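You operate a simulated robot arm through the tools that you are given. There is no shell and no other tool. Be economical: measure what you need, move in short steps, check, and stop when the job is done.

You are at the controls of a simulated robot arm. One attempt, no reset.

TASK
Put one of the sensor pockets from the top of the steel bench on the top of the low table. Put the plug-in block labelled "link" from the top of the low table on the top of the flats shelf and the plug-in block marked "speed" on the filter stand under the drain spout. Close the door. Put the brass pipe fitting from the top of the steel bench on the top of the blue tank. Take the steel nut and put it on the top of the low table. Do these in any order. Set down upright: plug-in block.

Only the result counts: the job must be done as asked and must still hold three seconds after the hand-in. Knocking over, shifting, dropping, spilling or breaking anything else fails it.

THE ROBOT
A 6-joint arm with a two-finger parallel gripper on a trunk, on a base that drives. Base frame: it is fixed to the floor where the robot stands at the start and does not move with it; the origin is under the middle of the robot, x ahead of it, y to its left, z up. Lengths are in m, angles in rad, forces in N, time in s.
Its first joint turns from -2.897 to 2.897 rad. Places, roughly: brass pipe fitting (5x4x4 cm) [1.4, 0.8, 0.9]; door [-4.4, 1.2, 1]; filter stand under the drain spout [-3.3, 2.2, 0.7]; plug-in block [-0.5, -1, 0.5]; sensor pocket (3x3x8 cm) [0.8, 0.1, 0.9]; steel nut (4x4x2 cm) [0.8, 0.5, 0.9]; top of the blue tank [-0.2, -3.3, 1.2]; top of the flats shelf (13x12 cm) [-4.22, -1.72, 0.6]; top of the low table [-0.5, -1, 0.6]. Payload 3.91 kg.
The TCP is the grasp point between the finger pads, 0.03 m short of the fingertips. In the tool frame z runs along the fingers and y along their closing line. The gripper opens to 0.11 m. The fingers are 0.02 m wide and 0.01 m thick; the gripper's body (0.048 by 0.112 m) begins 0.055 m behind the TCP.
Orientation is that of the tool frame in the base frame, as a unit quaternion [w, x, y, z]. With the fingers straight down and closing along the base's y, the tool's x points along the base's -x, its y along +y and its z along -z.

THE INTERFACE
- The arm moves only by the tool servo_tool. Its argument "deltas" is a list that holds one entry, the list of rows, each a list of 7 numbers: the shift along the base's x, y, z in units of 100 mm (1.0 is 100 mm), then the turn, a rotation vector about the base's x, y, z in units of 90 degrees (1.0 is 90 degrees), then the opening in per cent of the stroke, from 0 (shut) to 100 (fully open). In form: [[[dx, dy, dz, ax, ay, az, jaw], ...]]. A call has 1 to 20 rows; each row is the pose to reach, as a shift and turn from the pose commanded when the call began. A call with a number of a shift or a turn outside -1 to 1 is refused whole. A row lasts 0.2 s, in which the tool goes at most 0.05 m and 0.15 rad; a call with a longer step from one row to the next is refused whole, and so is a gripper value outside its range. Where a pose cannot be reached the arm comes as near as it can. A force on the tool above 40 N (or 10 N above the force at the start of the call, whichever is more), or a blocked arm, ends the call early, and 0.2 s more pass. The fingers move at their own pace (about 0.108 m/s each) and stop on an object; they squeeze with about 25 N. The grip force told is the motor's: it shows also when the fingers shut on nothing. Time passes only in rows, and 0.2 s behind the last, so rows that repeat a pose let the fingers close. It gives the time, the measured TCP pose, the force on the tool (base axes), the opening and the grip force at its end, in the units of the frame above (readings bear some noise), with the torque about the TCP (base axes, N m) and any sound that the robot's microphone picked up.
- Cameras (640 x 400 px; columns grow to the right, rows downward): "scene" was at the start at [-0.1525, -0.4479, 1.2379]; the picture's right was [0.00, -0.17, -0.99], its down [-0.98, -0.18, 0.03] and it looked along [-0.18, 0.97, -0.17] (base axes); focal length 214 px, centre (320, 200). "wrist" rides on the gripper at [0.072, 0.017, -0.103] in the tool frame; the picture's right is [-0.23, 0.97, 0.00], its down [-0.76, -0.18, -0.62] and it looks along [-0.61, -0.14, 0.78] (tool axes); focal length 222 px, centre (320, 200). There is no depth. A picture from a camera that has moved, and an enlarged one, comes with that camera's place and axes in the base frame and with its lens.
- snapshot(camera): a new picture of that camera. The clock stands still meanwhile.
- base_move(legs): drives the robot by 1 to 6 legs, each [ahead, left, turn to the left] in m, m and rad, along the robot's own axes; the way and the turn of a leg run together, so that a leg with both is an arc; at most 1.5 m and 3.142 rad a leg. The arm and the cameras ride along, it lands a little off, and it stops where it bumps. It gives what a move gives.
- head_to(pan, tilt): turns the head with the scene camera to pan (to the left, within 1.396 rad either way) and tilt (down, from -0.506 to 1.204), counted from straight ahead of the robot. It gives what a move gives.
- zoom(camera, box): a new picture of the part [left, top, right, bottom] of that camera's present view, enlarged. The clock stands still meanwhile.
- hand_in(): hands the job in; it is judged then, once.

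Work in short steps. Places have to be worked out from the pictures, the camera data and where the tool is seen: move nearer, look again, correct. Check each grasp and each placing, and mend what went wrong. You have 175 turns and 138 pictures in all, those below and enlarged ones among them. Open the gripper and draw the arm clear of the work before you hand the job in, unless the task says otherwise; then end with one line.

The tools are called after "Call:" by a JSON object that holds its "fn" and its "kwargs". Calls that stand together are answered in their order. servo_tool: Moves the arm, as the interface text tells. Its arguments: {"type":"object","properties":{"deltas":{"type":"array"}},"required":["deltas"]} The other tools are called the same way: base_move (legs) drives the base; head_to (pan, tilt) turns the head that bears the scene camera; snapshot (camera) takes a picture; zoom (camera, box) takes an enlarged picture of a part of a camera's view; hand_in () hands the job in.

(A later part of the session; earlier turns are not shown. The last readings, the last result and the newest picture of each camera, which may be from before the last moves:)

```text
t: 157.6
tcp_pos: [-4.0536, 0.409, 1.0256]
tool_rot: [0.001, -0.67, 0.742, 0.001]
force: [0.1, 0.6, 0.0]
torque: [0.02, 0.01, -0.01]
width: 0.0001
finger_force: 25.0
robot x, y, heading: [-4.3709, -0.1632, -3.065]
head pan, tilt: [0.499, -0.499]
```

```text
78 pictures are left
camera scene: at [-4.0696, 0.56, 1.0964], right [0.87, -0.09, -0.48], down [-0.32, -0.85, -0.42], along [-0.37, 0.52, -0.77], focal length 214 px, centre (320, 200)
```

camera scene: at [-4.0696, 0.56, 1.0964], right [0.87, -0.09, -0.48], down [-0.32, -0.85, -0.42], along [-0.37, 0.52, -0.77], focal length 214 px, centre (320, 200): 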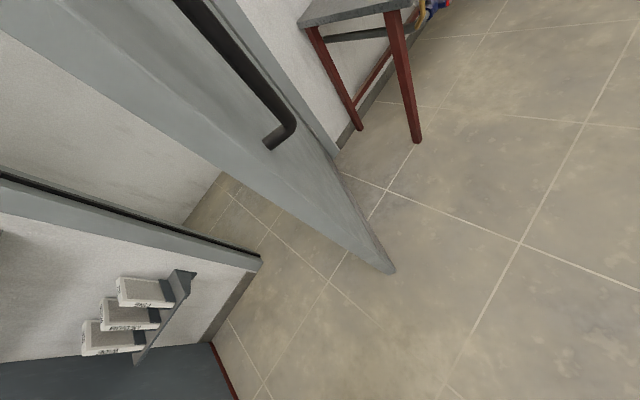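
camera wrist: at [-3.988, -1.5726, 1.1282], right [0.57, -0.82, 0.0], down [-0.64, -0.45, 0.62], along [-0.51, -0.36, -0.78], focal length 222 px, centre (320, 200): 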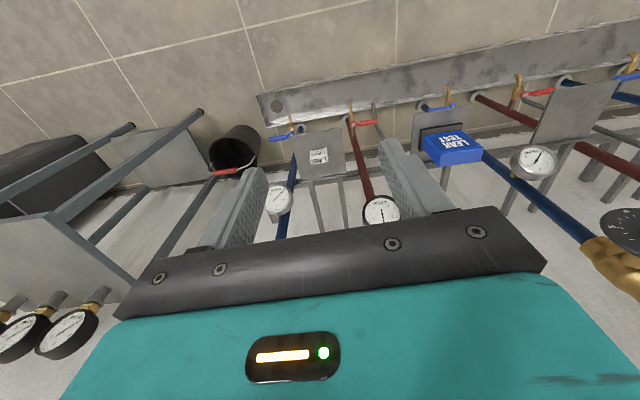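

Door: hinge (-4.44,1.62), free edge (-4.26,0.78), handle near its free edge above z 0.9. I turn the tool so its camera faces away from the door, shift it to +x and lower it, then drive to (-4.55,0.35).

Call:
{"fn": "servo_tool", "kwargs": {"deltas": [[[0.1, 0, -0.1, 0, 0, 0.09, 0], [0.2, 0, -0.2, 0, 0, 0.18, 0], [0.3, 0, -0.3, 0, 0, 0.27, 0], [0.4, 0, -0.4, 0, 0, 0.36, 0], [0.5, 0, -0.5, 0, 0, 0.45, 0], [0.6, 0, -0.6, 0, 0, 0.54, 0], [0.7, 0, -0.7, 0, 0, 0.63, 0], [0.8, 0, -0.8, 0, 0, 0.72, 0], [0.9, 0, -0.9, 0, 0, 0.81, 0], [1.0, 0, -1.0, 0, 0, 0.9, 0], [1.0, 0, -1.0, 0, 0, 0.99, 0]]]}}

Call:
{"fn": "servo_tool", "kwargs": {"deltas": [[[0.1, 0, -0.4, 0, 0, 0, 0], [0.2, 0, -0.6, 0, 0, 0, 0]]]}}

Call:
{"fn": "base_move", "kwargs": {"legs": [[0.138, -0.526, 0]]}}

Call:
{"fn": "head_to", "kwargs": {"pan": 0.2, "tilt": -0.5}}

Call:
{"fn": "snapshot", "kwargs": {"camera": "scene"}}

Call:
{"fn": "snapshot", "kwargs": {"camera": "wrist"}}

```text
t: 160.0
tcp_pos: [-3.9528, 0.4078, 0.9284]
tool_rot: [0.0, 0.998, -0.058, -0.001]
force: [-0.8, -0.3, 0.0]
torque: [-0.03, 0.02, -0.05]
width: 0.0
finger_force: 25.0
robot x, y, heading: [-4.3703, -0.1606, -3.062]
head pan, tilt: [0.499, -0.499]
```

```text
t: 160.6
tcp_pos: [-3.9327, 0.407, 0.8666]
tool_rot: [0.0, 0.998, -0.058, -0.001]
force: [0.0, -0.2, 0.6]
torque: [-0.02, 0.01, -0.02]
width: 0.0001
finger_force: 25.2
robot x, y, heading: [-4.374, -0.1625, -3.065]
head pan, tilt: [0.499, -0.499]
```

```text
t: 163.1
tcp_pos: [-4.061, 0.8015, 0.8675]
tool_rot: [0.004, 0.998, -0.063, 0.0]
force: [2.1, -10.2, 1.9]
torque: [1.13, 0.43, 1.24]
width: 0.0001
finger_force: 24.6
robot x, y, heading: [-4.5105, 0.2427, -3.081]
head pan, tilt: [0.499, -0.499]
stopped in leg 1: the force on the tool passed its limit at 118 N (the readings are from after the stop); the commanded pose is now the measured one
```

```text
t: 163.9
tcp_pos: [-4.0583, 0.7965, 0.8664]
tool_rot: [0.005, 0.998, -0.063, 0.001]
force: [26.6, -72.0, -39.8]
torque: [5.42, -2.52, 8.49]
width: 0.0
finger_force: 25.0
robot x, y, heading: [-4.5107, 0.2398, -3.082]
head pan, tilt: [0.201, -0.499]
```

```text
77 pictures are left
camera scene: at [-4.2039, 0.7983, 0.9262], right [0.12, 0.96, -0.26], down [0.88, -0.22, -0.41], along [-0.45, -0.18, -0.87], focal length 214 px, centre (320, 200)
```

scene: 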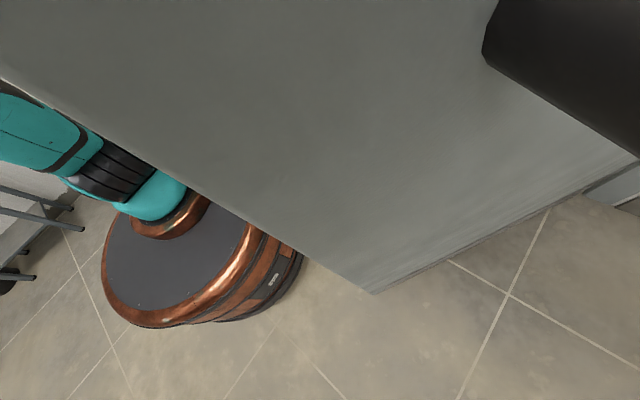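

```text
76 pictures are left
camera wrist: at [-3.9878, 0.7726, 0.9688], right [-0.35, -0.94, 0.01], down [-0.73, 0.28, 0.62], along [-0.59, 0.21, -0.78], focal length 222 px, centre (320, 200)
```

wrist: 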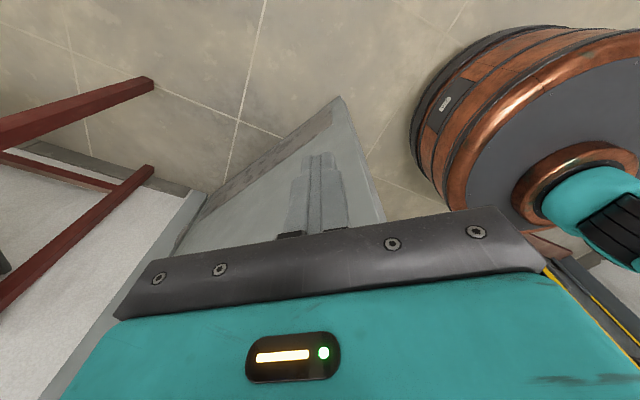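

The head camera is a physical body and bumped the handle; also the forearm needs to be on the door's +x side. I release sideways, stow the head, back off, and come round to the +x side of the door.

Call:
{"fn": "servo_tool", "kwargs": {"deltas": [[[0.3, -0.2, 0, 0, 0, 0, 0], [0.6, -0.3, 0, 0, 0, 0, 0], [0.9, -0.3, 0, 0, 0, 0, 0]]]}}

Call:
{"fn": "head_to", "kwargs": {"pan": 0, "tilt": 1.2}}

Call:
{"fn": "base_move", "kwargs": {"legs": [[-0.089, 0.346, 0]]}}

Call:
{"fn": "servo_tool", "kwargs": {"deltas": [[[-0.3, -0.2, 0.3, 0, 0, 0, 0], [-0.6, -0.4, 0.6, 0, 0, 0, 0], [-0.9, -0.6, 0.9, 0, 0, 0, 0]]]}}

Call:
{"fn": "servo_tool", "kwargs": {"deltas": [[[-0.3, -0.3, 0.2, 0, 0, 0, 0], [-0.6, -0.6, 0.4, 0, 0, 0, 0], [-0.9, -0.9, 0.6, 0, 0, 0, 0]]]}}

Call:
{"fn": "base_move", "kwargs": {"legs": [[-0.679, -0.459, 0], [0, 0, 1.41]]}}

Call:
{"fn": "head_to", "kwargs": {"pan": -0.8, "tilt": 0.2}}

Call:
{"fn": "snapshot", "kwargs": {"camera": "scene"}}

Call:
{"fn": "snapshot", "kwargs": {"camera": "wrist"}}

```text
t: 164.7
tcp_pos: [-3.9708, 0.7735, 0.8679]
tool_rot: [0.003, 0.998, -0.063, 0.0]
force: [0.3, 0.4, -0.7]
torque: [-0.03, -0.01, -0.03]
width: 0.0
finger_force: 25.0
robot x, y, heading: [-4.5141, 0.2457, -3.076]
head pan, tilt: [0.201, -0.499]
```

```text
t: 166.4
tcp_pos: [-3.9703, 0.7725, 0.8665]
tool_rot: [0.004, 0.998, -0.063, 0.0]
force: [-1.1, 0.6, 0.3]
torque: [0.01, 0.04, 0.0]
width: 0.0001
finger_force: 25.0
robot x, y, heading: [-4.5107, 0.2408, -3.083]
head pan, tilt: [0.0, 1.201]
```

```text
t: 168.7
tcp_pos: [-3.8586, 0.4334, 0.8667]
tool_rot: [0.004, 0.998, -0.063, 0.0]
force: [0.1, 0.2, -0.4]
torque: [0.0, -0.02, 0.01]
width: 0.0001
finger_force: 24.8
robot x, y, heading: [-4.4002, -0.097, -3.074]
head pan, tilt: [0.0, 1.201]
```

```text
t: 169.5
tcp_pos: [-3.9472, 0.3701, 0.9578]
tool_rot: [0.004, 0.998, -0.062, 0.001]
force: [0.2, 0.7, -0.4]
torque: [-0.05, 0.07, 0.0]
width: 0.0
finger_force: 24.5
robot x, y, heading: [-4.4004, -0.0974, -3.076]
head pan, tilt: [0.0, 1.201]
```

```text
t: 170.3
tcp_pos: [-4.0397, 0.2809, 1.017]
tool_rot: [0.003, 0.998, -0.061, -0.001]
force: [0.6, 0.2, -0.1]
torque: [-0.07, 0.05, 0.01]
width: 0.0
finger_force: 25.3
robot x, y, heading: [-4.4, -0.0988, -3.075]
head pan, tilt: [0.0, 1.201]
```

```text
t: 178.1
tcp_pos: [-4.0582, 0.8184, 1.0164]
tool_rot: [0.001, 0.804, 0.594, 0.003]
force: [0.1, 0.1, 0.0]
torque: [0.04, 0.03, -0.02]
width: 0.0
finger_force: 25.3
robot x, y, heading: [-3.7491, 0.3993, -1.686]
head pan, tilt: [0.0, 1.201]
```

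```text
t: 179.4
tcp_pos: [-4.0593, 0.8186, 1.016]
tool_rot: [0.003, 0.804, 0.595, 0.003]
force: [0.7, 0.2, 0.8]
torque: [-0.04, -0.03, -0.01]
width: 0.0
finger_force: 25.1
robot x, y, heading: [-3.7498, 0.4034, -1.678]
head pan, tilt: [-0.799, 0.201]
```

```text
75 pictures are left
camera scene: at [-4.1492, 0.7505, 1.0793], right [-0.67, 0.21, 0.71], down [0.42, 0.89, 0.14], along [-0.61, 0.4, -0.69], focal length 214 px, centre (320, 200)
```

scene: 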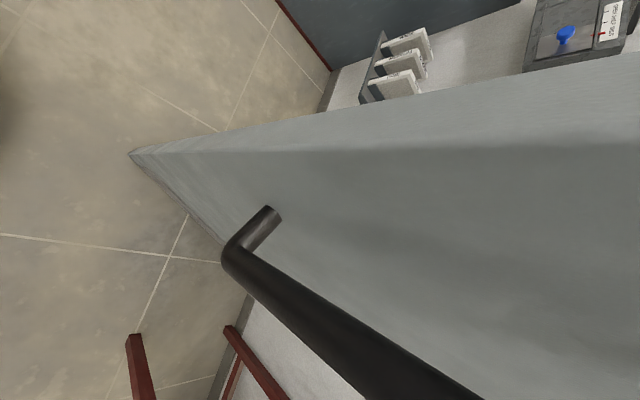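

```text
74 pictures are left
camera wrist: at [-4.0221, 0.8837, 1.1191], right [0.86, -0.5, 0.01], down [-0.4, -0.68, 0.62], along [-0.31, -0.54, -0.78], focal length 222 px, centre (320, 200)
```

wrist: 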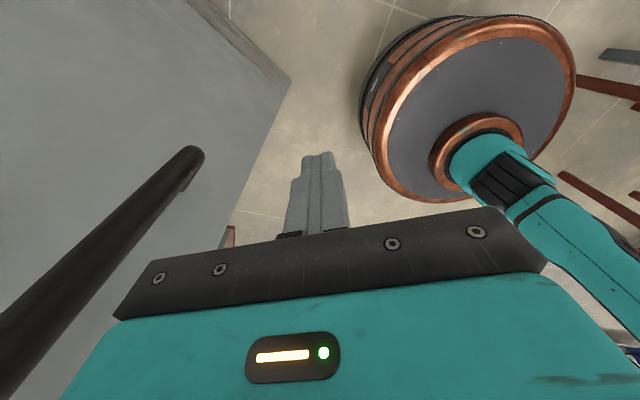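

The gripper is right beside the door's vertical handle bar (at about (-4.18,0.835)). I turn the tool so its flat side (camera away) faces the bar, stow the head, and push by driving.

Call:
{"fn": "head_to", "kwargs": {"pan": 0, "tilt": 1.2}}

Call:
{"fn": "servo_tool", "kwargs": {"deltas": [[[0, 0.05, 0, 0, 0, -0.09, 0], [0, 0.1, 0, 0, 0, -0.18, 0], [0, 0.15, 0, 0, 0, -0.27, 0], [0, 0.2, 0, 0, 0, -0.36, 0], [0, 0.25, 0, 0, 0, -0.45, 0], [0, 0.3, 0, 0, 0, -0.54, 0], [0, 0.3, 0, 0, 0, -0.63, 0], [0, 0.3, 0, 0, 0, -0.72, 0], [0, 0.3, 0, 0, 0, -0.81, 0], [0, 0.3, 0, 0, 0, -0.9, 0], [0, 0.3, 0, 0, 0, -0.99, 0]]]}}

Call:
{"fn": "base_move", "kwargs": {"legs": [[0.102, -0.472, 0]]}}

Call:
{"fn": "snapshot", "kwargs": {"camera": "wrist"}}

```text
t: 180.7
tcp_pos: [-4.058, 0.8187, 1.0153]
tool_rot: [0.003, 0.804, 0.595, 0.003]
force: [0.3, -0.7, -0.2]
torque: [0.03, 0.02, -0.02]
width: 0.0001
finger_force: 25.1
robot x, y, heading: [-3.7494, 0.4009, -1.678]
head pan, tilt: [0.0, 1.201]
```

```text
t: 183.1
tcp_pos: [-4.0579, 0.8488, 1.0157]
tool_rot: [0.004, 0.99, -0.142, 0.001]
force: [0.5, 0.4, 0.0]
torque: [0.02, 0.0, 0.01]
width: 0.0
finger_force: 25.2
robot x, y, heading: [-3.7483, 0.4013, -1.678]
head pan, tilt: [0.0, 1.201]
```

```text
t: 184.2
tcp_pos: [-4.1033, 0.8442, 1.0164]
tool_rot: [0.004, 0.99, -0.142, 0.002]
force: [-1.3, 0.0, -0.8]
torque: [-0.02, 0.0, -0.02]
width: 0.0
finger_force: 24.6
robot x, y, heading: [-3.7972, 0.3943, -1.689]
head pan, tilt: [0.0, 1.201]
stopped in leg 1: the force on the tool passed its limit at 55 N (the readings are from after the stop); the commanded pose is now the measured one
```

```text
73 pictures are left
camera wrist: at [-4.0394, 0.8088, 1.1185], right [-0.49, -0.87, 0.01], down [-0.68, 0.39, 0.62], along [-0.54, 0.3, -0.79], focal length 222 px, centre (320, 200)
```

wrist: 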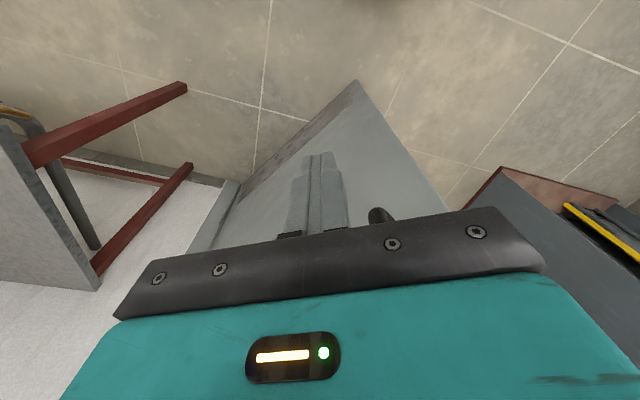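

Contact bumped the force limit; the door may need a gentler push. I push with the arm slowly.

Call:
{"fn": "servo_tool", "kwargs": {"deltas": [[[-0.08, 0, 0, 0, 0, 0, 0], [-0.16, 0, 0, 0, 0, 0, 0], [-0.24, 0, 0, 0, 0, 0, 0], [-0.32, 0, 0, 0, 0, 0, 0], [-0.4, 0, 0, 0, 0, 0, 0], [-0.48, -0.01, 0, 0, 0, 0, 0], [-0.56, -0.02, 0, 0, 0, 0, 0], [-0.64, -0.03, 0, 0, 0, 0, 0], [-0.72, -0.04, 0, 0, 0, 0, 0], [-0.8, -0.05, 0, 0, 0, 0, 0], [-0.88, -0.06, 0, 0, 0, 0, 0], [-0.96, -0.07, 0, 0, 0, 0, 0]]]}}

Call:
{"fn": "snapshot", "kwargs": {"camera": "wrist"}}

```text
t: 186.8
tcp_pos: [-4.2006, 0.8366, 1.0156]
tool_rot: [0.004, 0.99, -0.142, 0.002]
force: [-0.4, -0.4, -0.6]
torque: [-0.01, 0.07, 0.0]
width: 0.0002
finger_force: 25.1
robot x, y, heading: [-3.7966, 0.3969, -1.685]
head pan, tilt: [0.0, 1.201]
```

```text
72 pictures are left
camera wrist: at [-4.1362, 0.802, 1.1191], right [-0.49, -0.87, 0.01], down [-0.68, 0.39, 0.62], along [-0.54, 0.3, -0.79], focal length 222 px, centre (320, 200)
```

wrist: 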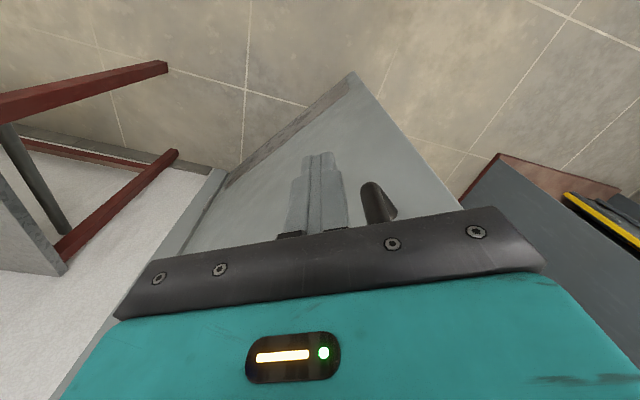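

The door follows easily. I continue by driving, which moves the arm along with it.

Call:
{"fn": "base_move", "kwargs": {"legs": [[0.04, -0.348, 0]]}}

Call:
{"fn": "snapshot", "kwargs": {"camera": "wrist"}}

```text
t: 188.6
tcp_pos: [-4.4518, 0.8384, 1.0165]
tool_rot: [0.003, 0.99, -0.142, 0.001]
force: [-0.6, -0.1, -0.3]
torque: [-0.01, 0.0, -0.05]
width: 0.0
finger_force: 25.4
robot x, y, heading: [-4.0509, 0.3949, -1.684]
head pan, tilt: [0.0, 1.201]
stopped in leg 1: the robot was blocked; the commanded pose is now the measured one
```

```text
71 pictures are left
camera wrist: at [-4.3883, 0.8029, 1.1195], right [-0.49, -0.87, 0.0], down [-0.68, 0.39, 0.62], along [-0.54, 0.3, -0.79], focal length 222 px, centre (320, 200)
```

wrist: 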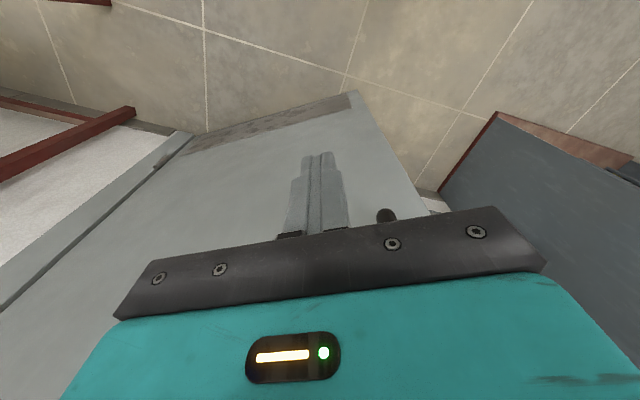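

"Blocked" likely comes from the bar contact. I continue with slow arm pushes.

Call:
{"fn": "servo_tool", "kwargs": {"deltas": [[[-0.08, 0, 0, 0, 0, 0, 0], [-0.16, 0.01, 0, 0, 0, 0, 0], [-0.24, 0.02, 0, 0, 0, 0, 0], [-0.32, 0.03, 0, 0, 0, 0, 0], [-0.4, 0.04, 0, 0, 0, 0, 0], [-0.48, 0.05, 0, 0, 0, 0, 0], [-0.56, 0.06, 0, 0, 0, 0, 0], [-0.64, 0.08, 0, 0, 0, 0, 0], [-0.72, 0.1, 0, 0, 0, 0, 0], [-0.8, 0.12, 0, 0, 0, 0, 0], [-0.88, 0.14, 0, 0, 0, 0, 0], [-0.96, 0.16, 0, 0, 0, 0, 0]]]}}

Call:
{"fn": "servo_tool", "kwargs": {"deltas": [[[-0.08, 0.04, 0, 0, 0, 0, 0], [-0.16, 0.08, 0, 0, 0, 0, 0], [-0.24, 0.12, 0, 0, 0, 0, 0], [-0.32, 0.16, 0, 0, 0, 0, 0], [-0.4, 0.2, 0, 0, 0, 0, 0], [-0.48, 0.24, 0, 0, 0, 0, 0], [-0.56, 0.28, 0, 0, 0, 0, 0], [-0.64, 0.32, 0, 0, 0, 0, 0], [-0.72, 0.36, 0, 0, 0, 0, 0], [-0.8, 0.4, 0, 0, 0, 0, 0], [-0.88, 0.44, 0, 0, 0, 0, 0]]]}}

Call:
{"fn": "snapshot", "kwargs": {"camera": "wrist"}}

```text
t: 191.2
tcp_pos: [-4.548, 0.8535, 1.0172]
tool_rot: [0.003, 0.99, -0.143, 0.002]
force: [-0.5, 5.7, 1.2]
torque: [-0.46, 0.05, -0.36]
width: 0.0
finger_force: 25.0
robot x, y, heading: [-4.0461, 0.3952, -1.682]
head pan, tilt: [0.0, 1.201]
```

```text
t: 193.6
tcp_pos: [-4.6365, 0.8979, 1.0155]
tool_rot: [0.003, 0.99, -0.143, 0.002]
force: [0.0, -0.5, 0.9]
torque: [-0.01, 0.0, -0.01]
width: 0.0001
finger_force: 24.9
robot x, y, heading: [-4.0492, 0.3953, -1.682]
head pan, tilt: [0.0, 1.201]
```

```text
70 pictures are left
camera wrist: at [-4.5723, 0.8632, 1.1189], right [-0.49, -0.87, 0.0], down [-0.68, 0.39, 0.62], along [-0.54, 0.3, -0.79], focal length 222 px, centre (320, 200)
```

wrist: 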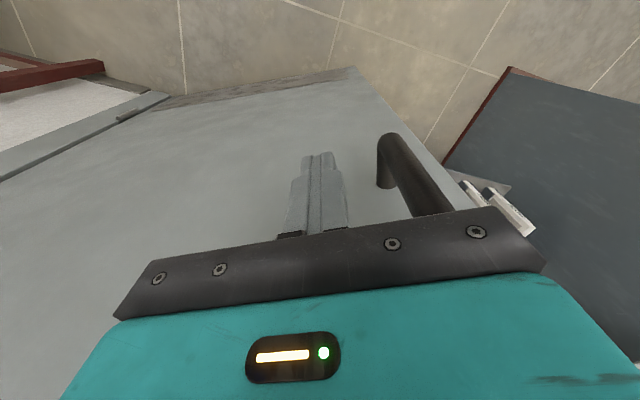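

Door is closing well. The base follows along with the push direction.

Call:
{"fn": "base_move", "kwargs": {"legs": [[-0.1, -0.2, 0]]}}

Call:
{"fn": "snapshot", "kwargs": {"camera": "wrist"}}

```text
t: 195.3
tcp_pos: [-4.8211, 1.0196, 1.0161]
tool_rot: [0.002, 0.99, -0.143, 0.002]
force: [-1.0, 0.1, 0.4]
torque: [-0.03, -0.03, 0.0]
width: 0.0002
finger_force: 24.7
robot x, y, heading: [-4.2336, 0.5106, -1.685]
head pan, tilt: [0.0, 1.201]
```

```text
69 pictures are left
camera wrist: at [-4.757, 0.9845, 1.1189], right [-0.49, -0.87, 0.0], down [-0.68, 0.39, 0.62], along [-0.54, 0.3, -0.79], focal length 222 px, centre (320, 200)
```

wrist: 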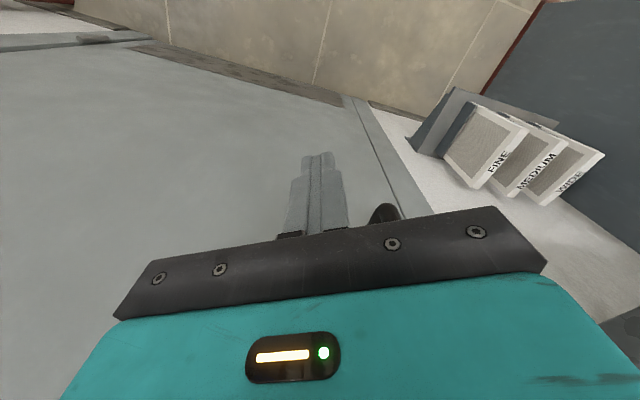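

It looks nearly shut. I press on gently along the closing direction until firm contact.

Call:
{"fn": "servo_tool", "kwargs": {"deltas": [[[-0.08, 0.08, 0, 0, 0, 0, 0], [-0.16, 0.16, 0, 0, 0, 0, 0], [-0.24, 0.24, 0, 0, 0, 0, 0], [-0.32, 0.32, 0, 0, 0, 0, 0], [-0.4, 0.4, 0, 0, 0, 0, 0], [-0.48, 0.48, 0, 0, 0, 0, 0], [-0.56, 0.56, 0, 0, 0, 0, 0], [-0.64, 0.64, 0, 0, 0, 0, 0], [-0.72, 0.72, 0, 0, 0, 0, 0], [-0.8, 0.8, 0, 0, 0, 0, 0]]]}}

Call:
{"fn": "snapshot", "kwargs": {"camera": "wrist"}}

```text
t: 196.7
tcp_pos: [-4.8654, 1.0653, 1.0159]
tool_rot: [0.005, 0.99, -0.144, 0.003]
force: [13.9, -14.1, -2.2]
torque: [1.09, 1.02, 0.18]
width: 0.0
finger_force: 24.9
robot x, y, heading: [-4.2365, 0.5144, -1.68]
head pan, tilt: [0.0, 1.201]
stopped in row 7: the force on the tool passed its limit at 64 N (the readings are from after the stop); the commanded pose is now the measured one
```

```text
68 pictures are left
camera wrist: at [-4.8014, 1.0304, 1.1196], right [-0.49, -0.87, 0.01], down [-0.68, 0.39, 0.62], along [-0.54, 0.3, -0.79], focal length 222 px, centre (320, 200)
```

wrist: 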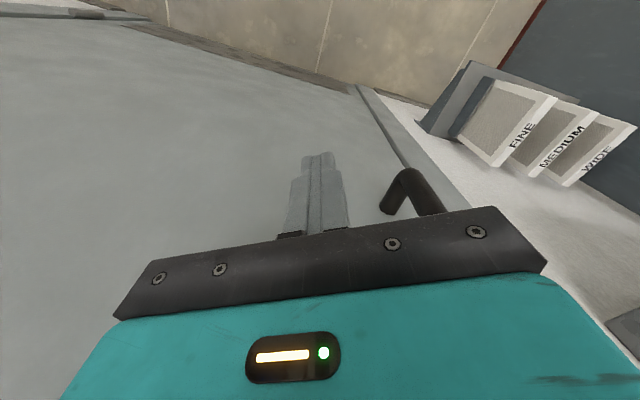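

Firm contact with balanced force — likely shut. I back the tool off and look from a distance to verify.

Call:
{"fn": "servo_tool", "kwargs": {"deltas": [[[0.3, -0.3, 0, 0, 0, 0, 0], [0.6, -0.6, 0, 0, 0, 0, 0], [0.9, -0.9, 0, 0, 0, 0, 0]]]}}

Call:
{"fn": "base_move", "kwargs": {"legs": [[0.3, 0.3, 0]]}}

Call:
{"fn": "head_to", "kwargs": {"pan": -0.9, "tilt": -0.5}}

Call:
{"fn": "snapshot", "kwargs": {"camera": "scene"}}

```text
t: 197.5
tcp_pos: [-4.7776, 0.9773, 1.0126]
tool_rot: [0.005, 0.99, -0.144, 0.004]
force: [0.0, 1.0, -0.5]
torque: [0.0, -0.01, -0.01]
width: 0.0001
finger_force: 25.1
robot x, y, heading: [-4.2339, 0.5139, -1.685]
head pan, tilt: [0.0, 1.201]
```

```text
t: 200.1
tcp_pos: [-4.5129, 0.6477, 1.013]
tool_rot: [0.005, 0.989, -0.145, 0.003]
force: [0.7, 0.2, 0.3]
torque: [0.03, 0.04, 0.01]
width: 0.0
finger_force: 24.8
robot x, y, heading: [-3.9714, 0.1833, -1.69]
head pan, tilt: [0.0, 1.201]
```

```text
t: 201.8
tcp_pos: [-4.5139, 0.6485, 1.0132]
tool_rot: [0.005, 0.989, -0.145, 0.004]
force: [0.2, -0.4, 1.2]
torque: [-0.01, 0.01, -0.01]
width: 0.0
finger_force: 25.2
robot x, y, heading: [-3.9732, 0.1875, -1.688]
head pan, tilt: [-0.901, -0.499]
```

```text
67 pictures are left
camera scene: at [-4.6425, 0.7414, 1.0979], right [0.17, 0.6, 0.78], down [0.95, 0.1, -0.29], along [-0.26, 0.79, -0.56], focal length 214 px, centre (320, 200)
```

scene: 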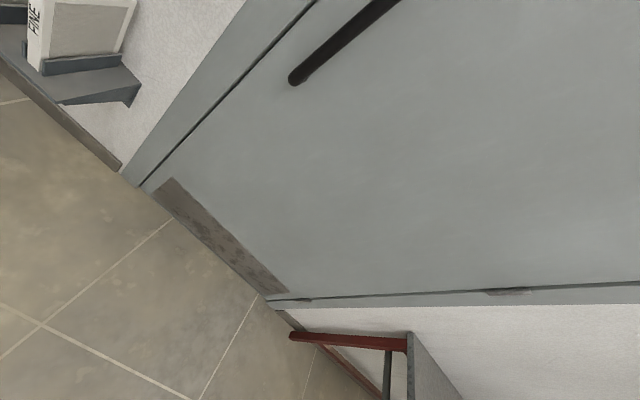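

Door is flush with its frame. While here I scout the filter stand near (-3.3, 2.2).

Call:
{"fn": "head_to", "kwargs": {"pan": -1.1, "tilt": 0.5}}

Call:
{"fn": "snapshot", "kwargs": {"camera": "scene"}}

```text
t: 203.1
tcp_pos: [-4.5144, 0.6482, 1.0131]
tool_rot: [0.005, 0.989, -0.145, 0.004]
force: [-0.1, 0.5, 0.3]
torque: [-0.02, 0.04, -0.06]
width: 0.0002
finger_force: 25.5
robot x, y, heading: [-3.9737, 0.1827, -1.692]
head pan, tilt: [-1.1, 0.499]
```

```text
66 pictures are left
camera scene: at [-4.5519, 0.7441, 1.0988], right [0.12, 0.44, 0.89], down [0.72, -0.66, 0.23], along [0.68, 0.61, -0.4], focal length 214 px, centre (320, 200)
```

scene: 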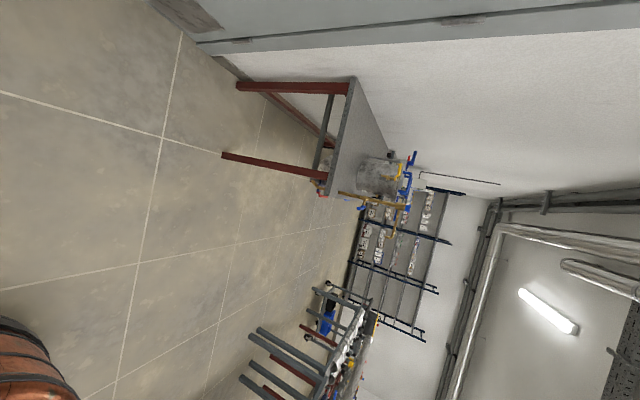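

Call:
{"fn": "zoom", "kwargs": {"camera": "scene", "box": [310, 130, 470, 230]}}

```text
4.00 times, centred on (390, 180) of scene
camera zoom: at [-4.5519, 0.7441, 1.0988], right [0.12, 0.44, 0.89], down [0.72, -0.66, 0.23], along [0.68, 0.61, -0.4], focal length 858 px, centre (40, 280)
```

zoom: 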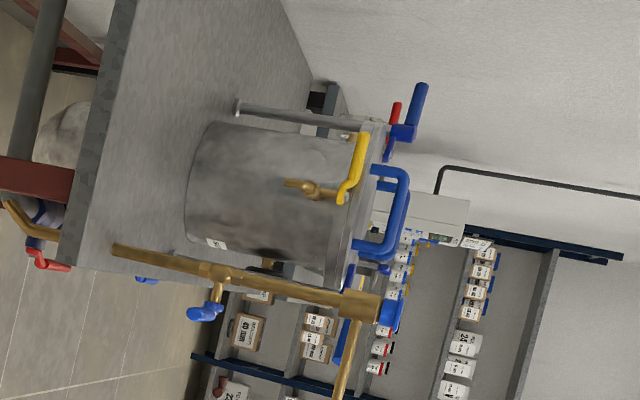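

Stand located on the table near the pot. For economy I'll fetch the brass fitting first, then the nut, then SPEED. I retract the arm, and drive back round the cart.

Call:
{"fn": "servo_tool", "kwargs": {"deltas": [[[0.25, -0.22, 0.3, 0, 0, 0, 0], [0.5, -0.44, 0.6, 0, 0, 0, 0], [0.75, -0.66, 0.9, 0, 0, 0, 0]]]}}

Call:
{"fn": "servo_tool", "kwargs": {"deltas": [[[0.25, -0.22, 0.15, 0, 0, 0, 0], [0.5, -0.44, 0.3, 0, 0, 0, 0], [0.75, -0.66, 0.5, 0, 0, 0, 50]]]}}

Call:
{"fn": "base_move", "kwargs": {"legs": [[1.337, 0.486, 0], [0.735, 0.592, 0], [0.32, 0.693, 0], [-0.393, 0.759, 0], [-1.098, -0.081, 0]]}}

```text
t: 203.9
tcp_pos: [-4.4406, 0.5817, 1.1056]
tool_rot: [0.005, 0.989, -0.145, 0.004]
force: [-0.3, 0.4, -1.6]
torque: [0.0, -0.04, -0.02]
width: 0.0
finger_force: 25.2
robot x, y, heading: [-3.9724, 0.1862, -1.685]
head pan, tilt: [-1.1, 0.499]
```

```text
t: 204.7
tcp_pos: [-4.3654, 0.5168, 1.1516]
tool_rot: [0.005, 0.99, -0.144, 0.004]
force: [-0.1, 0.7, 0.1]
torque: [-0.04, -0.04, -0.02]
width: 0.0552
finger_force: 0.0
robot x, y, heading: [-3.9731, 0.1832, -1.689]
head pan, tilt: [-1.1, 0.499]
```

```text
t: 229.6
tcp_pos: [-2.0152, -0.6742, 1.1542]
tool_rot: [0.005, 0.988, -0.157, 0.004]
force: [0.5, 0.7, 0.2]
torque: [0.01, 0.0, 0.01]
width: 0.055
finger_force: 0.0
robot x, y, heading: [-1.6308, -1.0171, -1.709]
head pan, tilt: [-1.1, 0.499]
```

I continue to the left side of the steel bench, turning the arm toward it on the way.

Call:
{"fn": "base_move", "kwargs": {"legs": [[-0.763, 0.279, 0], [-0.457, 0.744, 0], [0, 0, 3.109], [0.656, -0.056, 0], [0.92, -0.812, 0]]}}

Call:
{"fn": "head_to", "kwargs": {"pan": 0, "tilt": 0}}

Call:
{"fn": "snapshot", "kwargs": {"camera": "scene"}}

Call:
{"fn": "snapshot", "kwargs": {"camera": "wrist"}}

```text
t: 254.5
tcp_pos: [1.0201, 1.1564, 1.1532]
tool_rot: [-0.003, 0.159, 0.987, 0.006]
force: [0.8, -0.3, -0.4]
torque: [-0.03, 0.01, 0.02]
width: 0.0548
finger_force: 0.0
robot x, y, heading: [0.6372, 1.4995, 1.425]
head pan, tilt: [-1.1, 0.499]
```

```text
t: 255.8
tcp_pos: [1.0201, 1.1573, 1.1534]
tool_rot: [-0.003, 0.159, 0.987, 0.005]
force: [0.0, -0.8, 0.7]
torque: [0.02, 0.01, 0.0]
width: 0.055
finger_force: 0.2
robot x, y, heading: [0.6388, 1.5006, 1.425]
head pan, tilt: [0.0, 0.0]
```

```text
64 pictures are left
camera scene: at [1.1254, 1.1208, 1.1905], right [-0.31, -0.95, -0.01], down [-0.95, 0.31, 0.01], along [-0.01, 0.01, -1.0], focal length 214 px, centre (320, 200)
```

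scene: 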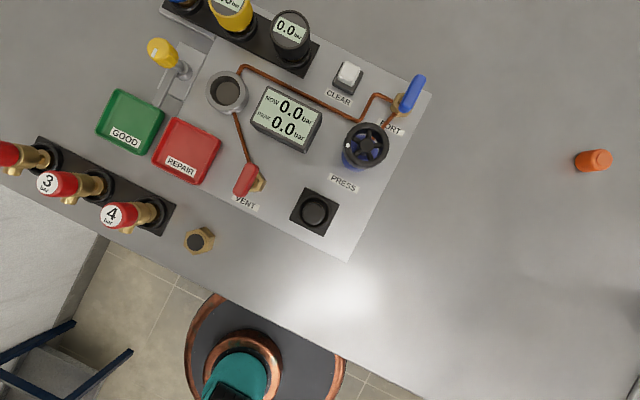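

```text
63 pictures are left
camera wrist: at [0.9569, 1.1943, 1.2563], right [0.52, 0.85, 0.01], down [0.67, -0.41, 0.62], along [0.53, -0.32, -0.79], focal length 222 px, centre (320, 200)
```

wrist: 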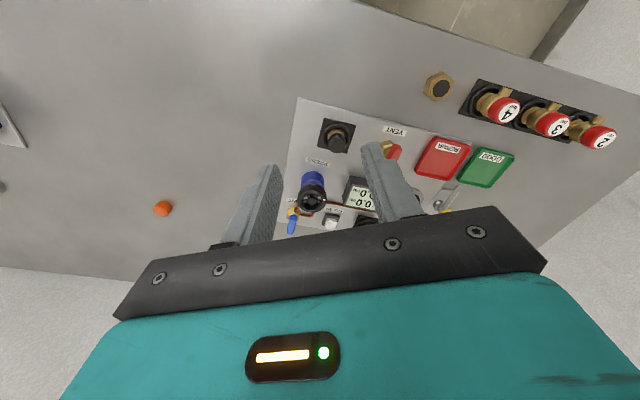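

The fitting near (1.37,0.79) is outside this view. I tilt the head the other way to see it.

Call:
{"fn": "head_to", "kwargs": {"pan": 0, "tilt": -0.45}}

Call:
{"fn": "snapshot", "kwargs": {"camera": "scene"}}

```text
t: 256.8
tcp_pos: [1.0201, 1.1558, 1.1533]
tool_rot: [-0.004, 0.158, 0.987, 0.005]
force: [0.5, -0.6, -0.9]
torque: [-0.03, -0.02, -0.01]
width: 0.0548
finger_force: 0.1
robot x, y, heading: [0.6367, 1.4974, 1.426]
head pan, tilt: [0.0, -0.45]
```

```text
62 pictures are left
camera scene: at [1.1603, 1.1092, 1.21], right [-0.31, -0.95, -0.01], down [-0.86, 0.29, -0.43], along [0.41, -0.13, -0.9], focal length 214 px, centre (320, 200)
```

scene: 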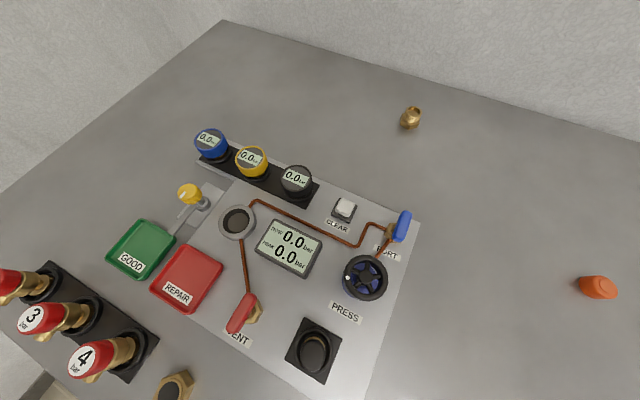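

Call:
{"fn": "zoom", "kwargs": {"camera": "scene", "box": [380, 95, 444, 135]}}

Call:
{"fn": "base_move", "kwargs": {"legs": [[-0.055, -0.074, 0]]}}

Call:
{"fn": "servo_tool", "kwargs": {"deltas": [[[0.28, -0.22, 0, 0, 0, 0, 80], [0.56, -0.45, 0, 0, 0, 0, 80], [0.85, -0.67, 0, 0, 0, 0, 80]]]}}

Call:
{"fn": "servo_tool", "kwargs": {"deltas": [[[0.28, -0.22, 0, 0, 0, 0, 80], [0.56, -0.45, 0, 0, 0, 0, 80], [0.85, -0.67, 0, 0, 0, 0, 80]]]}}

Call:
{"fn": "servo_tool", "kwargs": {"deltas": [[[0.25, -0.2, -0.25, 0, 0, 0, 80], [0.5, -0.4, -0.5, 0, 0, 0, 80], [0.75, -0.6, -0.75, 0, 0, 0, 80]]]}}

Call:
{"fn": "head_to", "kwargs": {"pan": 0, "tilt": 0.5}}

Call:
{"fn": "snapshot", "kwargs": {"camera": "scene"}}

Call:
{"fn": "snapshot", "kwargs": {"camera": "wrist"}}

```text
10.00 times, centred on (412, 115) of scene
camera zoom: at [1.1603, 1.1092, 1.21], right [-0.31, -0.95, -0.01], down [-0.86, 0.29, -0.43], along [0.41, -0.13, -0.9], focal length 2145 px, centre (-600, 1050)
```

zoom: 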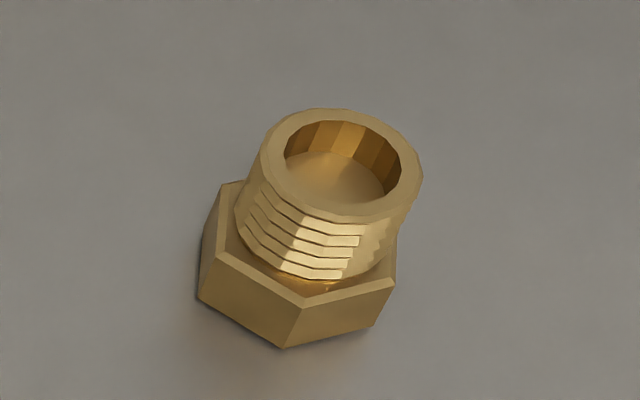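

```text
t: 257.9
tcp_pos: [1.0858, 1.0895, 1.1528]
tool_rot: [-0.004, 0.158, 0.987, 0.005]
force: [0.6, -0.5, 0.8]
torque: [0.02, 0.0, 0.01]
width: 0.0549
finger_force: 0.0
robot x, y, heading: [0.7015, 1.4317, 1.427]
head pan, tilt: [0.0, -0.45]
```

```text
t: 258.7
tcp_pos: [1.1702, 1.024, 1.1522]
tool_rot: [-0.002, 0.158, 0.987, 0.004]
force: [-1.3, 1.0, 1.6]
torque: [-0.02, -0.07, 0.0]
width: 0.0878
finger_force: 0.1
robot x, y, heading: [0.7042, 1.4307, 1.427]
head pan, tilt: [0.0, -0.45]
```

```text
t: 259.5
tcp_pos: [1.2555, 0.9568, 1.1522]
tool_rot: [-0.003, 0.158, 0.987, 0.004]
force: [-0.4, 0.3, 1.5]
torque: [-0.07, -0.03, 0.01]
width: 0.0883
finger_force: 0.2
robot x, y, heading: [0.705, 1.4366, 1.429]
head pan, tilt: [0.0, -0.45]
```

```text
t: 260.3
tcp_pos: [1.3315, 0.8972, 1.0784]
tool_rot: [-0.003, 0.159, 0.987, 0.004]
force: [-1.0, 0.2, 1.6]
torque: [-0.06, -0.08, 0.02]
width: 0.0881
finger_force: 0.2
robot x, y, heading: [0.7036, 1.4274, 1.426]
head pan, tilt: [0.0, -0.45]
```

```text
t: 261.5
tcp_pos: [1.3311, 0.8962, 1.077]
tool_rot: [-0.004, 0.158, 0.987, 0.004]
force: [0.3, 0.6, 0.8]
torque: [0.01, 0.01, 0.01]
width: 0.0881
finger_force: 0.0
robot x, y, heading: [0.7066, 1.4353, 1.428]
head pan, tilt: [0.0, 0.499]
```

```text
60 pictures are left
camera scene: at [1.3929, 0.8756, 1.1136], right [-0.31, -0.95, -0.01], down [-0.83, 0.27, 0.49], along [-0.46, 0.16, -0.87], focal length 214 px, centre (320, 200)
```

scene: 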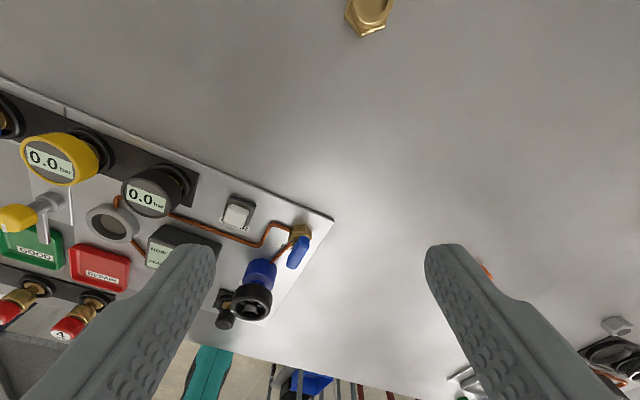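

```text
59 pictures are left
camera wrist: at [1.2682, 0.9347, 1.1801], right [0.52, 0.85, 0.01], down [0.67, -0.41, 0.62], along [0.53, -0.32, -0.79], focal length 222 px, centre (320, 200)
```

wrist: 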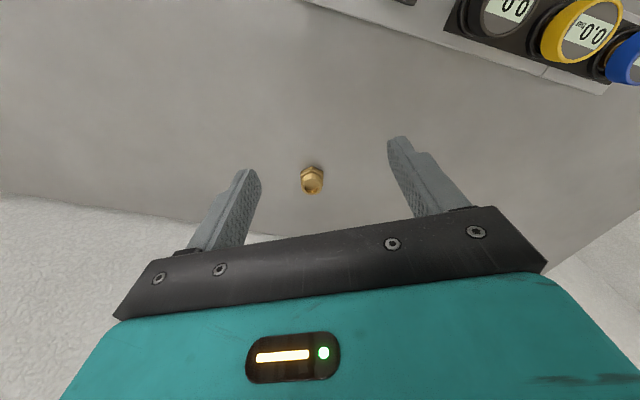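

Fitting triangulates at (1.42,0.828). I move over it and descend to grasp its hex base.

Call:
{"fn": "servo_tool", "kwargs": {"deltas": [[[0.3, -0.23, -0.2, 0, 0, 0, 80], [0.6, -0.46, -0.4, 0, 0, 0, 80], [0.89, -0.68, -0.6, 0, 0, 0, 80]]]}}

Call:
{"fn": "head_to", "kwargs": {"pan": 0, "tilt": 0.75}}

Call:
{"fn": "snapshot", "kwargs": {"camera": "scene"}}

Call:
{"fn": "snapshot", "kwargs": {"camera": "wrist"}}

```text
t: 262.3
tcp_pos: [1.4123, 0.8366, 1.0372]
tool_rot: [0.005, 0.158, 0.987, -0.002]
force: [-0.1, 0.4, 0.2]
torque: [-0.03, -0.03, 0.05]
width: 0.0877
finger_force: 0.1
robot x, y, heading: [0.699, 1.4324, 1.434]
head pan, tilt: [0.0, 0.499]
```

```text
t: 263.1
tcp_pos: [1.4114, 0.8375, 1.0366]
tool_rot: [0.005, 0.157, 0.988, -0.001]
force: [-0.1, -0.5, 0.0]
torque: [0.06, 0.02, -0.01]
width: 0.088
finger_force: 0.0
robot x, y, heading: [0.7012, 1.4339, 1.432]
head pan, tilt: [0.0, 0.75]
```

```text
58 pictures are left
camera scene: at [1.4515, 0.8241, 1.0818], right [-0.31, -0.95, 0.0], down [-0.7, 0.23, 0.67], along [-0.64, 0.21, -0.74], focal length 214 px, centre (320, 200)
```

scene: 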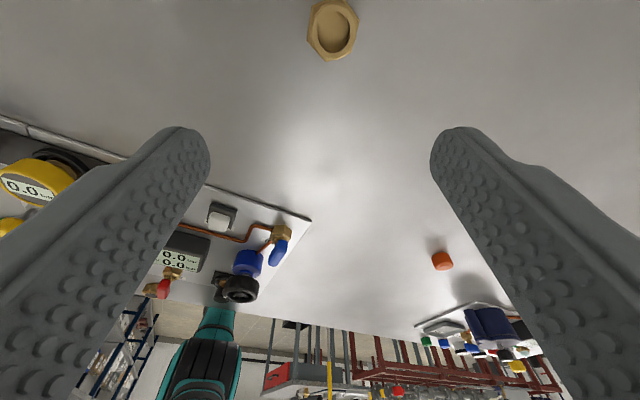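

```text
57 pictures are left
camera wrist: at [1.3467, 0.8771, 1.1378], right [0.52, 0.85, 0.0], down [0.66, -0.4, 0.63], along [0.54, -0.33, -0.78], focal length 222 px, centre (320, 200)
```

wrist: 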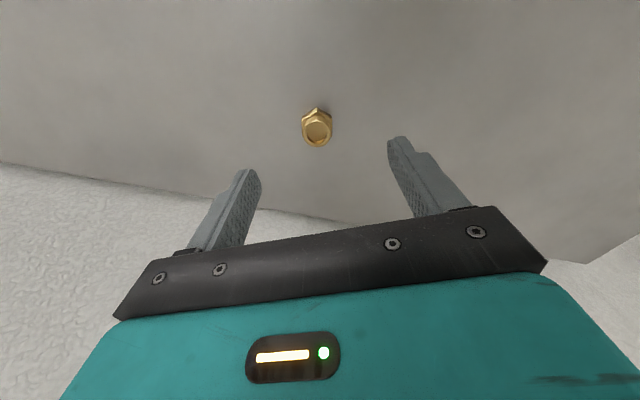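

Slightly short at this height; reach should grow lower. I descend while correcting toward (1.43,0.823).

Call:
{"fn": "servo_tool", "kwargs": {"deltas": [[[0.08, -0.06, -0.3, 0, 0, 0, 80], [0.12, -0.1, -0.6, 0, 0, 0, 80], [0.16, -0.13, -0.85, 0, 0, 0, 80], [0.16, -0.13, -0.85, 0, 0, 0, 80]]]}}

Call:
{"fn": "snapshot", "kwargs": {"camera": "wrist"}}

```text
t: 264.1
tcp_pos: [1.4363, 0.8132, 0.9336]
tool_rot: [-0.004, 0.158, 0.987, 0.004]
force: [-0.2, -0.2, 0.6]
torque: [0.05, 0.02, 0.02]
width: 0.088
finger_force: 0.1
robot x, y, heading: [0.7057, 1.4316, 1.425]
head pan, tilt: [0.0, 0.75]
```

```text
56 pictures are left
camera wrist: at [1.3724, 0.8522, 1.0368], right [0.52, 0.85, 0.01], down [0.67, -0.41, 0.62], along [0.53, -0.32, -0.79], focal length 222 px, centre (320, 200)
```

wrist: 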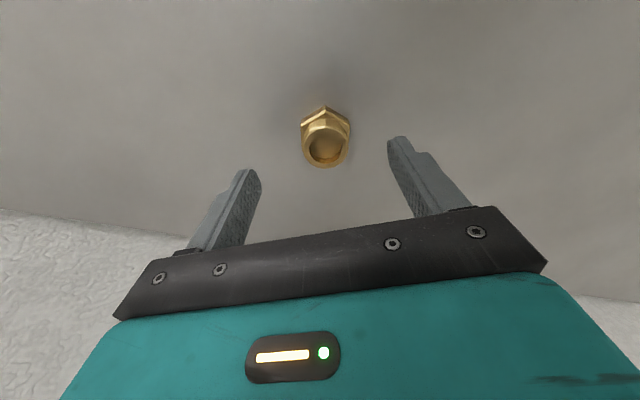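

Now in reach; the fitting is at (1.425,0.824). I correct, lower to z≈0.90 and close.

Call:
{"fn": "servo_tool", "kwargs": {"deltas": [[[-0.11, 0.1, 0, 0, 0, 0, 80], [-0.11, 0.1, -0.2, 0, 0, 0, 80], [-0.11, 0.1, -0.35, 0, 0, 0, 80], [-0.11, 0.1, -0.35, 0, 0, 0, 0], [-0.11, 0.1, -0.35, 0, 0, 0, 0], [-0.11, 0.1, -0.35, 0, 0, 0, 0], [-0.11, 0.1, -0.35, 0, 0, 0, 0]]]}}

Call:
{"fn": "snapshot", "kwargs": {"camera": "wrist"}}

```text
t: 265.7
tcp_pos: [1.4257, 0.8247, 0.8978]
tool_rot: [-0.004, 0.159, 0.987, 0.004]
force: [0.8, 0.1, 2.5]
torque: [-0.03, -0.04, 0.02]
width: 0.0394
finger_force: 24.6
robot x, y, heading: [0.7056, 1.4339, 1.428]
head pan, tilt: [0.0, 0.75]
```

```text
55 pictures are left
camera wrist: at [1.3618, 0.8621, 1.0019], right [0.52, 0.85, 0.01], down [0.67, -0.41, 0.62], along [0.53, -0.32, -0.79], focal length 222 px, centre (320, 200)
```

wrist: 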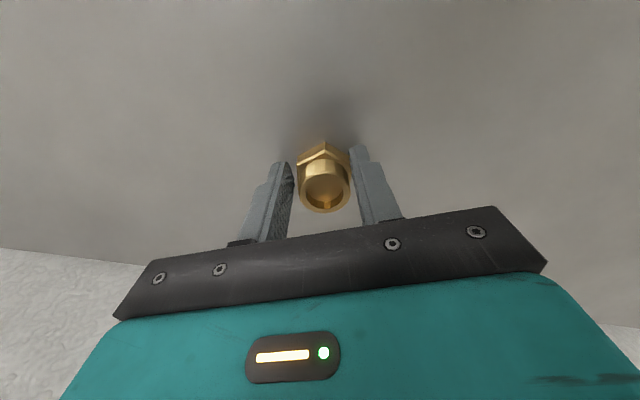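

Held (39 mm). I lift and retract while rising to z≈1.35, as the tank top is at 1.2.

Call:
{"fn": "servo_tool", "kwargs": {"deltas": [[[0, 0, 0.3, 0, 0, 0, 0], [-0.1, 0.08, 0.6, 0, 0, 0, 0], [-0.3, 0.25, 0.95, 0, 0, 0, 0]]]}}

Call:
{"fn": "servo_tool", "kwargs": {"deltas": [[[-0.25, 0.2, 0.3, 0, 0, 0, 0], [-0.5, 0.4, 0.6, 0, 0, 0, 0], [-0.75, 0.6, 0.9, 0, 0, 0, 0]]]}}

Call:
{"fn": "servo_tool", "kwargs": {"deltas": [[[-0.25, 0.2, 0.3, 0, 0, 0, 0], [-0.5, 0.4, 0.6, 0, 0, 0, 0], [-0.75, 0.6, 0.9, 0, 0, 0, 0]]]}}

Call:
{"fn": "servo_tool", "kwargs": {"deltas": [[[-0.25, 0.2, 0.3, 0, 0, 0, 0], [-0.5, 0.4, 0.6, 0, 0, 0, 0], [-0.75, 0.6, 0.9, 0, 0, 0, 0]]]}}

Call:
{"fn": "servo_tool", "kwargs": {"deltas": [[[-0.25, 0.2, 0.3, 0, 0, 0, 0], [-0.5, 0.4, 0.6, 0, 0, 0, 0], [-0.75, 0.6, 0.9, 0, 0, 0, 0]]]}}

```text
t: 266.5
tcp_pos: [1.3958, 0.8467, 0.9922]
tool_rot: [-0.005, 0.158, 0.987, 0.005]
force: [0.4, -1.2, -2.4]
torque: [0.04, 0.06, 0.01]
width: 0.0387
finger_force: 24.5
robot x, y, heading: [0.7044, 1.4331, 1.427]
head pan, tilt: [0.0, 0.75]
```

```text
t: 267.3
tcp_pos: [1.3205, 0.9102, 1.0819]
tool_rot: [-0.004, 0.159, 0.987, 0.006]
force: [0.2, -0.3, -2.3]
torque: [0.03, 0.09, 0.01]
width: 0.0389
finger_force: 24.9
robot x, y, heading: [0.703, 1.4333, 1.426]
head pan, tilt: [0.0, 0.75]
```

```text
t: 268.1
tcp_pos: [1.2455, 0.9679, 1.173]
tool_rot: [-0.005, 0.158, 0.987, 0.005]
force: [0.7, -0.7, -2.4]
torque: [0.04, 0.08, 0.0]
width: 0.039
finger_force: 25.8
robot x, y, heading: [0.7045, 1.4296, 1.432]
head pan, tilt: [0.0, 0.75]
```

```text
t: 268.9
tcp_pos: [1.1713, 1.0256, 1.2609]
tool_rot: [-0.004, 0.158, 0.987, 0.005]
force: [0.7, -0.2, -2.2]
torque: [0.05, 0.08, -0.01]
width: 0.0388
finger_force: 24.8
robot x, y, heading: [0.7024, 1.4356, 1.43]
head pan, tilt: [0.0, 0.75]
```

```text
t: 269.7
tcp_pos: [1.0949, 1.0914, 1.3007]
tool_rot: [0.003, 0.158, 0.987, 0.0]
force: [0.9, 0.4, -1.4]
torque: [0.02, 0.07, -0.02]
width: 0.0387
finger_force: 24.6
out of reach, approached as far as the arm can: row 1, 2, 3
robot x, y, heading: [0.7051, 1.4325, 1.426]
head pan, tilt: [0.0, 0.75]
```

Max height is about 1.30, enough. I drive back and to open floor in front of the blue tank.

Call:
{"fn": "base_move", "kwargs": {"legs": [[-0.879, 0.872, 0], [-0.655, 0.074, 0], [-0.461, 0.742, 0], [-0.849, 0.282, 0], [-0.877, -0.228, 0]]}}

Call:
{"fn": "head_to", "kwargs": {"pan": -0.9, "tilt": -0.5}}

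Call:
{"fn": "snapshot", "kwargs": {"camera": "scene"}}

Call:
{"fn": "head_to", "kwargs": {"pan": -1.3, "tilt": -0.2}}

Call:
{"fn": "snapshot", "kwargs": {"camera": "scene"}}

```text
t: 291.9
tcp_pos: [-1.1602, -2.3216, 1.3029]
tool_rot: [0.004, 0.167, 0.986, 0.0]
force: [0.0, 0.4, -0.8]
torque: [-0.01, -0.01, 0.0]
width: 0.0377
finger_force: 25.1
robot x, y, heading: [-1.5429, -1.9736, 1.411]
head pan, tilt: [0.0, 0.75]
```

```text
t: 293.3
tcp_pos: [-1.1607, -2.3225, 1.3024]
tool_rot: [0.004, 0.167, 0.986, 0.0]
force: [-0.3, 0.2, -0.5]
torque: [-0.03, 0.01, 0.01]
width: 0.0378
finger_force: 24.5
robot x, y, heading: [-1.5447, -1.9741, 1.412]
head pan, tilt: [-0.901, -0.499]
```

```text
54 pictures are left
camera scene: at [-1.0366, -2.4213, 1.39], right [-0.21, -0.58, 0.78], down [-0.95, -0.06, -0.3], along [0.23, -0.81, -0.54], focal length 214 px, centre (320, 200)
```

scene: 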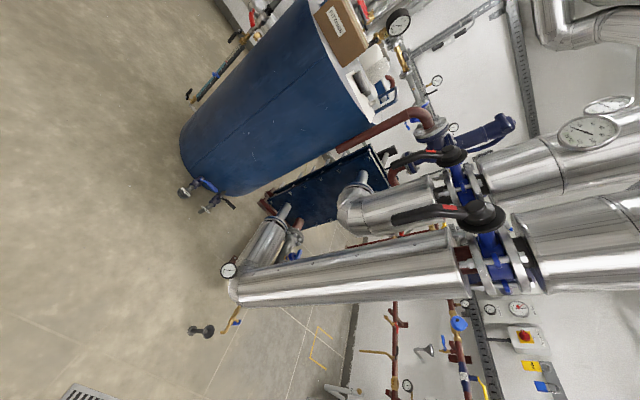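

```text
t: 294.2
tcp_pos: [-1.1603, -2.3224, 1.3024]
tool_rot: [0.004, 0.167, 0.986, 0.0]
force: [0.7, -0.1, -0.3]
torque: [-0.02, 0.01, -0.02]
width: 0.0378
finger_force: 24.6
robot x, y, heading: [-1.5487, -1.9734, 1.409]
head pan, tilt: [-1.3, -0.201]
```

```text
53 pictures are left
camera scene: at [-1.067, -2.4399, 1.4092], right [-0.09, -0.25, 0.96], down [-0.99, 0.14, -0.06], along [-0.12, -0.96, -0.26], focal length 214 px, centre (320, 200)
```

scene: 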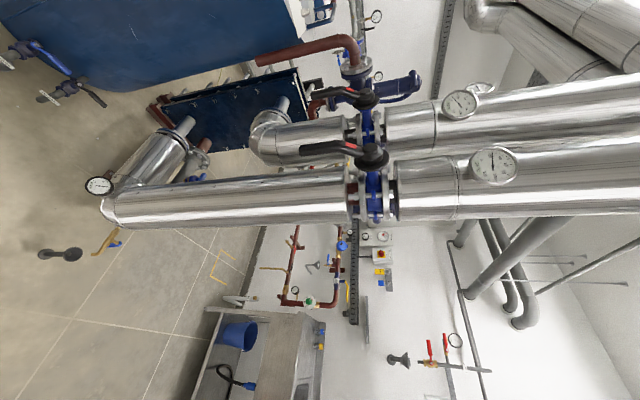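

Call:
{"fn": "head_to", "kwargs": {"pan": -1.0, "tilt": -0.5}}

Call:
{"fn": "zoom", "kwargs": {"camera": "scene", "box": [240, 0, 440, 125]}}

```text
t: 295.0
tcp_pos: [-1.1598, -2.3226, 1.3024]
tool_rot: [0.004, 0.168, 0.986, 0.0]
force: [0.5, -0.2, -1.0]
torque: [0.04, -0.01, 0.03]
width: 0.0377
finger_force: 25.1
robot x, y, heading: [-1.5472, -1.9753, 1.417]
head pan, tilt: [-1.0, -0.499]
```

```text
3.20 times, centred on (340, 62) of scene
camera zoom: at [-1.0379, -2.425, 1.3955], right [-0.18, -0.51, 0.84], down [-0.96, -0.09, -0.26], along [0.21, -0.86, -0.47], focal length 686 px, centre (256, 640)
```

zoom: 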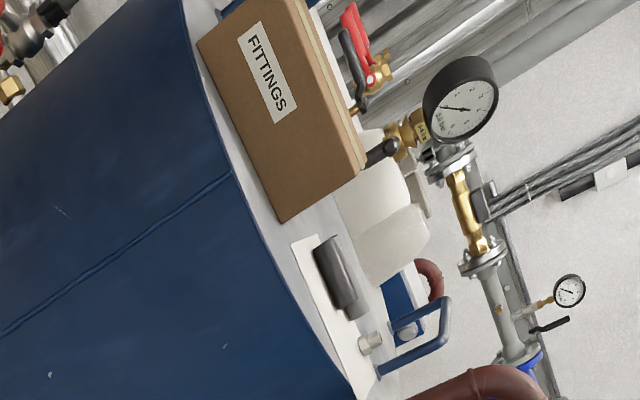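

The tank top carries a FITTINGS box and other things. I drive closer (staying outside the rim) and look for free space.

Call:
{"fn": "base_move", "kwargs": {"legs": [[-0.386, -0.568, 0]]}}

Call:
{"fn": "head_to", "kwargs": {"pan": -0.5, "tilt": -0.5}}

Call:
{"fn": "snapshot", "kwargs": {"camera": "scene"}}

```text
t: 298.8
tcp_pos: [-0.6508, -2.7859, 1.3027]
tool_rot: [0.004, 0.157, 0.988, -0.001]
force: [0.2, -0.6, -1.7]
torque: [-0.01, 0.0, -0.01]
width: 0.0376
finger_force: 25.3
robot x, y, heading: [-1.0434, -2.4429, 1.428]
head pan, tilt: [-1.0, -0.499]
```

```text
t: 299.7
tcp_pos: [-0.6509, -2.7854, 1.3021]
tool_rot: [0.003, 0.159, 0.987, -0.001]
force: [0.1, -0.3, -0.5]
torque: [-0.02, -0.01, -0.03]
width: 0.0374
finger_force: 25.1
robot x, y, heading: [-1.0396, -2.4419, 1.427]
head pan, tilt: [-0.499, -0.499]
```

```text
51 pictures are left
camera scene: at [-0.5186, -2.8636, 1.3729], right [-0.28, -0.83, 0.48], down [-0.9, 0.06, -0.43], along [0.33, -0.55, -0.77], focal length 214 px, centre (320, 200)
```

scene: 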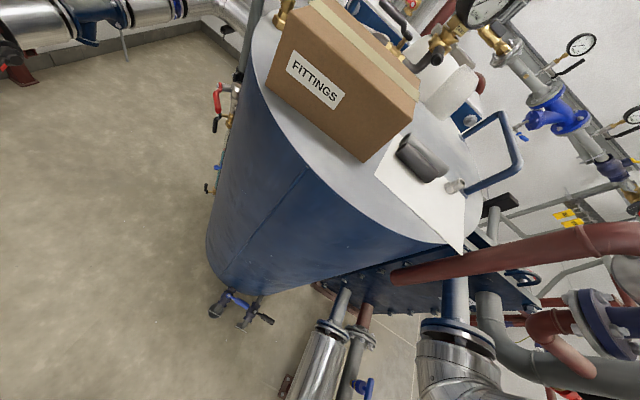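

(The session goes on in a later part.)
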